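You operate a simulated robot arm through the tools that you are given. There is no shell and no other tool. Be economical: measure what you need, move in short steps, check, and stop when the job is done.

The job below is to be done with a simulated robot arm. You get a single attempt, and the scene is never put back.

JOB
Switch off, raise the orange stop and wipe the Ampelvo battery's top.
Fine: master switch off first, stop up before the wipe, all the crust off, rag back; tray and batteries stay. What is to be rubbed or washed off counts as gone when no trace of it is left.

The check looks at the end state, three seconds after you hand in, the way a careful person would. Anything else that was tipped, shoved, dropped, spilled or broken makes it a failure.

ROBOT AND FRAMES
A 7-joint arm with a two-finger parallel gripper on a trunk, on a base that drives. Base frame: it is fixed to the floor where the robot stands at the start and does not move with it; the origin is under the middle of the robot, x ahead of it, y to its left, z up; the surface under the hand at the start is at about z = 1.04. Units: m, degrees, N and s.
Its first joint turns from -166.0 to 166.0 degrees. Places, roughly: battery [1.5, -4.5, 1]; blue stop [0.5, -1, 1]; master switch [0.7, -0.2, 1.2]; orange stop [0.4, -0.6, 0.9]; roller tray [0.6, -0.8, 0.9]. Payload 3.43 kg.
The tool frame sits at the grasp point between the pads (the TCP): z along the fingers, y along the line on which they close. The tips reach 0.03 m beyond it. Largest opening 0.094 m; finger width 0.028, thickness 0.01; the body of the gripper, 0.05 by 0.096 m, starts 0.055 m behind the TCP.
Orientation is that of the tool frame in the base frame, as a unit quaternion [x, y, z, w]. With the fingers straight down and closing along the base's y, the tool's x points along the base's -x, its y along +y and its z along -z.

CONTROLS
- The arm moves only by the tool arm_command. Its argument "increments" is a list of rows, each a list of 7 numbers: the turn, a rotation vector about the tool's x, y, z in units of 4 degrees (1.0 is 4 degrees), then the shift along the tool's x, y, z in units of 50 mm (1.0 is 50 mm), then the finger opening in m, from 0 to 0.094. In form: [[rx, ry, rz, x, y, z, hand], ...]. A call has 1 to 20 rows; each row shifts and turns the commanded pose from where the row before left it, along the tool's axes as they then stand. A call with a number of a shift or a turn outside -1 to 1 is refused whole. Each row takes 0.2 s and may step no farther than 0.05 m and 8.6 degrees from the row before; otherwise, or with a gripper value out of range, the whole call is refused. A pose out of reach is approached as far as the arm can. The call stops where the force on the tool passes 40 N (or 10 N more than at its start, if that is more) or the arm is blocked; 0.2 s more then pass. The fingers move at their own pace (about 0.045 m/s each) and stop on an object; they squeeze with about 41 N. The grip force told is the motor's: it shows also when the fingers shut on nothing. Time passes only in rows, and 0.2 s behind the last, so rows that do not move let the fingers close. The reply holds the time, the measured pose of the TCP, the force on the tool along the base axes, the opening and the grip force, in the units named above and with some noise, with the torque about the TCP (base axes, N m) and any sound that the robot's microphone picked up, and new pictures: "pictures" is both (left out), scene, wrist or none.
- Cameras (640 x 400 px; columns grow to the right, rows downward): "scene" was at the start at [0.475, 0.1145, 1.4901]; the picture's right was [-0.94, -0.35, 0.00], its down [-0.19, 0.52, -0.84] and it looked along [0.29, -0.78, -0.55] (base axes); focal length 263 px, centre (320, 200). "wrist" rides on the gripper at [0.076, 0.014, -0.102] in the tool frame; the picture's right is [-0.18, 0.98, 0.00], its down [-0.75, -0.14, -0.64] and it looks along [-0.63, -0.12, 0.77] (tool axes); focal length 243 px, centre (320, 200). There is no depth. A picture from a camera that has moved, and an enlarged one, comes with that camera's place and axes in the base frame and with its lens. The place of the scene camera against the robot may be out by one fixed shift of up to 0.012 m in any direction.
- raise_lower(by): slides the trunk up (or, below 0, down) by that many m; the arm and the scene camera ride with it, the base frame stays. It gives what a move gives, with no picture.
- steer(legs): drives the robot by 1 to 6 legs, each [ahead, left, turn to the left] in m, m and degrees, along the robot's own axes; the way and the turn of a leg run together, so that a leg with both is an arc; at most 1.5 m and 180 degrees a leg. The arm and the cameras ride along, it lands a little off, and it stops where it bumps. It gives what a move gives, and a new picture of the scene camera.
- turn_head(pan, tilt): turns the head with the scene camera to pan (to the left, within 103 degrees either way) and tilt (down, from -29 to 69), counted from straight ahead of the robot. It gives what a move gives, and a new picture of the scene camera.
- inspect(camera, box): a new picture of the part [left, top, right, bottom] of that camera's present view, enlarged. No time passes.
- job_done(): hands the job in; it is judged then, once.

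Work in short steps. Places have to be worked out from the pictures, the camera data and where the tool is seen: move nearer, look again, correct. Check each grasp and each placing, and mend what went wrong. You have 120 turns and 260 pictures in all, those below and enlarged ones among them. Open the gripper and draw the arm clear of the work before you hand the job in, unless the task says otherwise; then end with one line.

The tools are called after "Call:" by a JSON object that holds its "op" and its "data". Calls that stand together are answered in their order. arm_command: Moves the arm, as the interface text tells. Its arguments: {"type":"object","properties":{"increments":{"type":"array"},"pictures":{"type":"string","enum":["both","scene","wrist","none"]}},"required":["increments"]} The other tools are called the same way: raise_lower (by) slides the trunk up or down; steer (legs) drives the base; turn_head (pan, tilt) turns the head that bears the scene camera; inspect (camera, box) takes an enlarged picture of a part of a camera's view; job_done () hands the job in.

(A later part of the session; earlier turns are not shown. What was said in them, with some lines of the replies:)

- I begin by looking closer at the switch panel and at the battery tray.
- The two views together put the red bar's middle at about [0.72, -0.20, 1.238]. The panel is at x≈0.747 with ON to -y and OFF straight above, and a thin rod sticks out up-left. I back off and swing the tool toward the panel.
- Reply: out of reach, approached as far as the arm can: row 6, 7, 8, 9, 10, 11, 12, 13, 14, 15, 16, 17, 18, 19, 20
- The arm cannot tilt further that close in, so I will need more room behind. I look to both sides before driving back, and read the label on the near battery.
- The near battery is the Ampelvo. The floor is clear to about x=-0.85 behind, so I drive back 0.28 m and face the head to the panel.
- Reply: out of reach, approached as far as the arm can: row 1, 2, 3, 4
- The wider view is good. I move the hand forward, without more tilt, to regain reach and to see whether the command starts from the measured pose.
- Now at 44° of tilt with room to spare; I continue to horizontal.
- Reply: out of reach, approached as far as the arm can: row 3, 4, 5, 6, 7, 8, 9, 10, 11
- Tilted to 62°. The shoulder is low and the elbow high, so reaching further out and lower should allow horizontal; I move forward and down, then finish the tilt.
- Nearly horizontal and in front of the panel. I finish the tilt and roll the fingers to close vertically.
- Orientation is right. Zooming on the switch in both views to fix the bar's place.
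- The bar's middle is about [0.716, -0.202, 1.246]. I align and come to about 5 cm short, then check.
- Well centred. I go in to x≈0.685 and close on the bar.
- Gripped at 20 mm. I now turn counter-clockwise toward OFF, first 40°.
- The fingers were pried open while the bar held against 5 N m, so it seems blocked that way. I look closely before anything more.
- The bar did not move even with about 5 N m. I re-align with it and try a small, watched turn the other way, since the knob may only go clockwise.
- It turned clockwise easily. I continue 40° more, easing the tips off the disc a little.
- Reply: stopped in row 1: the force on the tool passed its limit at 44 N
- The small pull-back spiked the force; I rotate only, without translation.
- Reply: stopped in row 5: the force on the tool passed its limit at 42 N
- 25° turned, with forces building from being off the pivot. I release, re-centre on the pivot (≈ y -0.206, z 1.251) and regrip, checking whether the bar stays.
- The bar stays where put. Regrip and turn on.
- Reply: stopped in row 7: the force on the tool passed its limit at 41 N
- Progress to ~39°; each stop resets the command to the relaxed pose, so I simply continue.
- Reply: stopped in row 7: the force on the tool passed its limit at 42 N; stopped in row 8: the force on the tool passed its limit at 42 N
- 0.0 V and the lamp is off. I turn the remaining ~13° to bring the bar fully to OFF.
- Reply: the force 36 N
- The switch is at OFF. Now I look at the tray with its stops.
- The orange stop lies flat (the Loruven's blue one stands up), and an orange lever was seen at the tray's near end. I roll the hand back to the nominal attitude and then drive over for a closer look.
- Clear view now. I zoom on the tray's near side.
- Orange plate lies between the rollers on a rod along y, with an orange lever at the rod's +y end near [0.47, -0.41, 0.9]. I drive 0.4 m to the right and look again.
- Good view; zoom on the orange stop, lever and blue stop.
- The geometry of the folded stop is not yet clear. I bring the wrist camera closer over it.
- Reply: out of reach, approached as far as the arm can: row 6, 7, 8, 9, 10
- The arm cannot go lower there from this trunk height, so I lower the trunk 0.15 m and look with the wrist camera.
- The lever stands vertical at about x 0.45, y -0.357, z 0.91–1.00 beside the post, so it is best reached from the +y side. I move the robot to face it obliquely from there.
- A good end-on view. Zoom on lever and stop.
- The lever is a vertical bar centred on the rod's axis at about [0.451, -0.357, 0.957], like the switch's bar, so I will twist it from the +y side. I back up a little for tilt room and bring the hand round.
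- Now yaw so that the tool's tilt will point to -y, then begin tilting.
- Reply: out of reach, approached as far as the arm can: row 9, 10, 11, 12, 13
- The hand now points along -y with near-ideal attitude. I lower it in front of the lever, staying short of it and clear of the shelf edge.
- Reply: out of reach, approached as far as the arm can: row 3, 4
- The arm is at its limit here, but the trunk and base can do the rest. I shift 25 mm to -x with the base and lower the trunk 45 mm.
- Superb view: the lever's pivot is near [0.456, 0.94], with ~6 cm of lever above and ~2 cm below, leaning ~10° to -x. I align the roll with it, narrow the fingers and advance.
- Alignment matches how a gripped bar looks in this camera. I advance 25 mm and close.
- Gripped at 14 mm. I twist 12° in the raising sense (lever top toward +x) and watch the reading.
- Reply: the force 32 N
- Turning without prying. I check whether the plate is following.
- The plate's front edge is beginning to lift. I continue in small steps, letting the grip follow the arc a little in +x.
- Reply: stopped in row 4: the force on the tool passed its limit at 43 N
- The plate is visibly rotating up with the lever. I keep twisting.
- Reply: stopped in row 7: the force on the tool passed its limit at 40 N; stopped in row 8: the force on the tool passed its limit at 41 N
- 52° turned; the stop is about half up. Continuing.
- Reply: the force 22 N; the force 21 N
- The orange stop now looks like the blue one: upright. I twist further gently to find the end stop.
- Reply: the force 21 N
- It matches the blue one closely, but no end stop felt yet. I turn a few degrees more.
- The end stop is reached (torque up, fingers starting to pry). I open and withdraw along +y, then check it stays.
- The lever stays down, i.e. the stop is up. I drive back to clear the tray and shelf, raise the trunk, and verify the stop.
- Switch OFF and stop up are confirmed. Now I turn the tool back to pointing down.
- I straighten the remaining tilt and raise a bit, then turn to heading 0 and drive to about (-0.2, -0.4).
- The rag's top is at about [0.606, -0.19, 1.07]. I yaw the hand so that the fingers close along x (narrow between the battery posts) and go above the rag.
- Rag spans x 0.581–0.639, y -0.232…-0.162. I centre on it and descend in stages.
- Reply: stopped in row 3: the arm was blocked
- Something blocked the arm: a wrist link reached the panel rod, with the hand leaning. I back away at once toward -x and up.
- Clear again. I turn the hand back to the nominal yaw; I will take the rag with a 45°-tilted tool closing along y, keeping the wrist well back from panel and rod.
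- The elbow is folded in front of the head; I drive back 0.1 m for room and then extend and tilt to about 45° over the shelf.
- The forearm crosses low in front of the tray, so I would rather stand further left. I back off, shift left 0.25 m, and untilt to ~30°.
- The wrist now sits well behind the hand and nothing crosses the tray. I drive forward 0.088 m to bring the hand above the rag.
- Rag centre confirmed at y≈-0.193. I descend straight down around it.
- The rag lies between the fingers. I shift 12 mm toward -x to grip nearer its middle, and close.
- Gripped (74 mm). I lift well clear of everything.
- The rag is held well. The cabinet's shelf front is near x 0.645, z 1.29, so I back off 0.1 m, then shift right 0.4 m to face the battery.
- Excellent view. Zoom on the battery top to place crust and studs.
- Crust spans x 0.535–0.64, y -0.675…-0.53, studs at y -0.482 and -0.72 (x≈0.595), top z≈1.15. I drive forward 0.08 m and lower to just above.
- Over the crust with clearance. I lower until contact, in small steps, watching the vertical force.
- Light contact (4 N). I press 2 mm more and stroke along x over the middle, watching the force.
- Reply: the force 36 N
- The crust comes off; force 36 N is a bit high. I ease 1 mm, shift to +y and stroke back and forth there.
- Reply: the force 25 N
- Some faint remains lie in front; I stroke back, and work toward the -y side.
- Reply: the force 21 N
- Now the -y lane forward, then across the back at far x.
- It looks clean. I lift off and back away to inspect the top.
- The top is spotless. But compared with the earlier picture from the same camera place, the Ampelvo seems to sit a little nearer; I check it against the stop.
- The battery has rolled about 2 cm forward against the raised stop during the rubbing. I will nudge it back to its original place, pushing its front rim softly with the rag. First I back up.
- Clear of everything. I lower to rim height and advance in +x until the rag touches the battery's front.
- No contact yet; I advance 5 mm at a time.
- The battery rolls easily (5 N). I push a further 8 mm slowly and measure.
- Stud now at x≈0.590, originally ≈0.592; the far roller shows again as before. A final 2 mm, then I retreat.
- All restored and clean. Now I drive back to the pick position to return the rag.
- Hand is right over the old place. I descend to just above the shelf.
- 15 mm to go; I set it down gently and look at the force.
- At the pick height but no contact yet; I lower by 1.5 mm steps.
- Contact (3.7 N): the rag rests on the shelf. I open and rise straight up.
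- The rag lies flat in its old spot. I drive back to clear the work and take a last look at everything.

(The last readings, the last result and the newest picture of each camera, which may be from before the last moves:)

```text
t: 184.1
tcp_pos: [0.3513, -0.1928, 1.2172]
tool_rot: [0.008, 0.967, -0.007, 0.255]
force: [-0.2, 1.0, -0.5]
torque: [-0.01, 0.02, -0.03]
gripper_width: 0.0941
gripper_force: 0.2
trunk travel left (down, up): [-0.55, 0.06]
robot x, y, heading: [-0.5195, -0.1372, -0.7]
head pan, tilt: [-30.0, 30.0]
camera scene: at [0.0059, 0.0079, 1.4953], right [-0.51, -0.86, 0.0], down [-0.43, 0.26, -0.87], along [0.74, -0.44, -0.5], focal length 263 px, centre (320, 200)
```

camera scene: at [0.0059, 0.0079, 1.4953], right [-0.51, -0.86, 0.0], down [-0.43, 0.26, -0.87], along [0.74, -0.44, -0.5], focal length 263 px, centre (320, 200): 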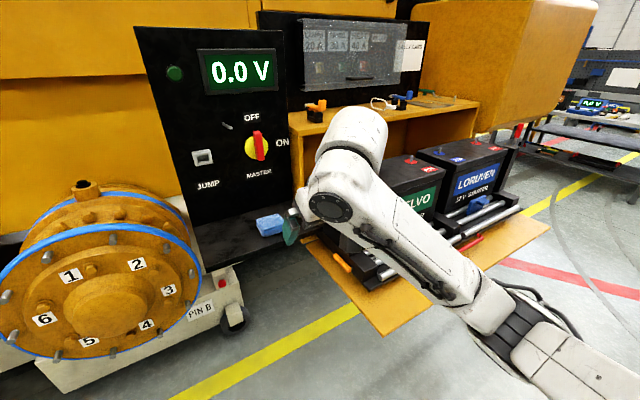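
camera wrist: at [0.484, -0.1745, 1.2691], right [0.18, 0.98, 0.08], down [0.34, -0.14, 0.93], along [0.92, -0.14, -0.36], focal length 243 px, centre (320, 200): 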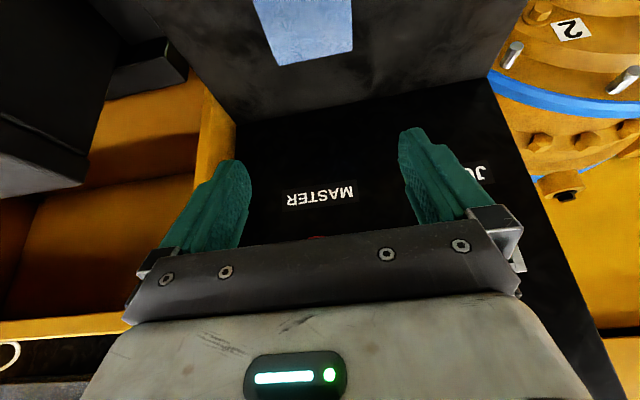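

The arm hides the battery; I raise it for the final check.

Call:
{"op": "steer", "data": {"legs": [[-0.05, 0.35, 0]]}}

Call:
{"op": "arm_command", "data": {"increments": [[0, 0, 0, -0.4, 0.8, -0.4, 0.094], [0, 0, 0, -0.4, 0.8, -0.4, 0.094], [0, 0, 0, -0.4, 0.8, -0.4, 0.094]], "pictures": "scene"}}

Call:
{"op": "inspect", "data": {"camera": "scene", "box": [380, 120, 580, 280]}}

```text
t: 186.3
tcp_pos: [0.3063, 0.1556, 1.2181]
tool_rot: [0.01, 0.967, -0.007, 0.255]
force: [-0.2, -0.2, -0.8]
torque: [-0.02, 0.0, -0.02]
gripper_width: 0.0937
gripper_force: 0.0
trunk travel left (down, up): [-0.55, 0.06]
robot x, y, heading: [-0.5604, 0.2139, -0.8]
head pan, tilt: [-30.0, 30.0]
camera scene: at [-0.0376, 0.3569, 1.4953], right [-0.52, -0.86, 0.0], down [-0.43, 0.26, -0.87], along [0.74, -0.45, -0.5], focal length 263 px, centre (320, 200)
```

scene: 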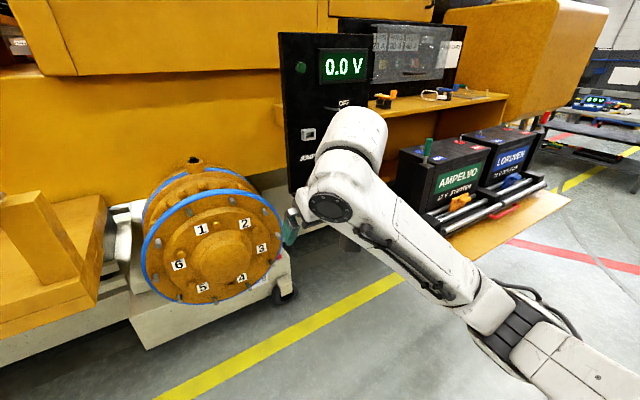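

```text
t: 187.2
tcp_pos: [0.3291, 0.2729, 1.2968]
tool_rot: [0.01, 0.967, -0.007, 0.254]
force: [0.9, 1.1, 0.1]
torque: [0.01, 0.0, 0.05]
gripper_width: 0.0938
gripper_force: 0.2
trunk travel left (down, up): [-0.55, 0.06]
robot x, y, heading: [-0.5658, 0.2163, -1.1]
head pan, tilt: [-30.0, 30.0]
camera scene: at [-0.0376, 0.3566, 1.4953], right [-0.52, -0.86, 0.0], down [-0.43, 0.26, -0.87], along [0.74, -0.45, -0.5], focal length 263 px, centre (320, 200)
```

scene: 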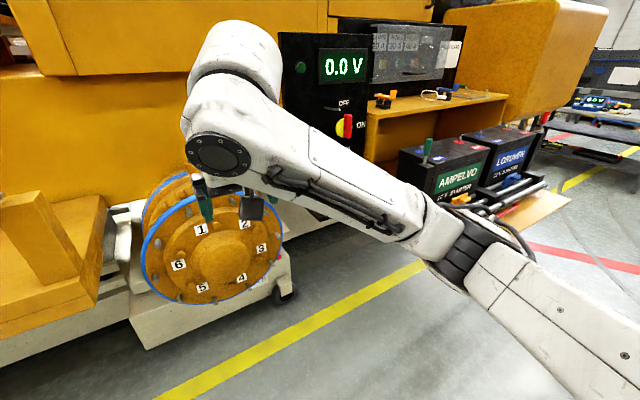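

```text
2.50 times, centred on (480, 200) of scene
camera zoom: at [-0.0376, 0.3566, 1.4953], right [-0.52, -0.86, 0.0], down [-0.43, 0.26, -0.87], along [0.74, -0.45, -0.5], focal length 658 px, centre (-80, 200)
```

zoom: 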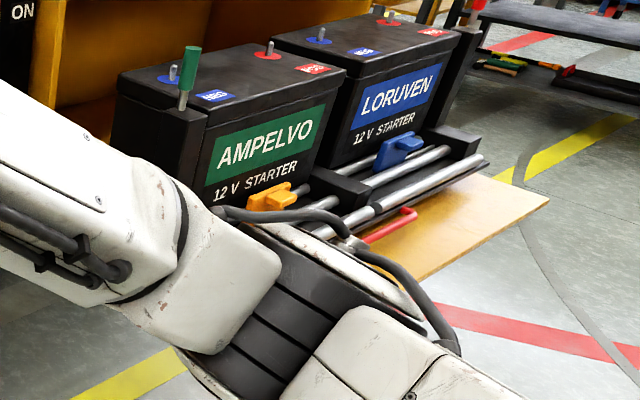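

Switch off (0.0 V), both stops up, battery top clean and batteries in line, the rag back on the shelf, gripper open and clear. I hand in.

Call:
{"op": "job_done", "data": {}}

```text
The job is handed in.
```

The master switch is off (0.0 V), the orange stop is up, no crust shows on the Ampelvo's top, and the rag is back on the shelf where it lay. The Ampelvo rolled about 2 cm against the stop while I rubbed, and I pushed it back to within about 2 mm. While I was reaching for the rag, the wrist also bumped something at the panel, probably the rod, but I saw no damage afterwards.
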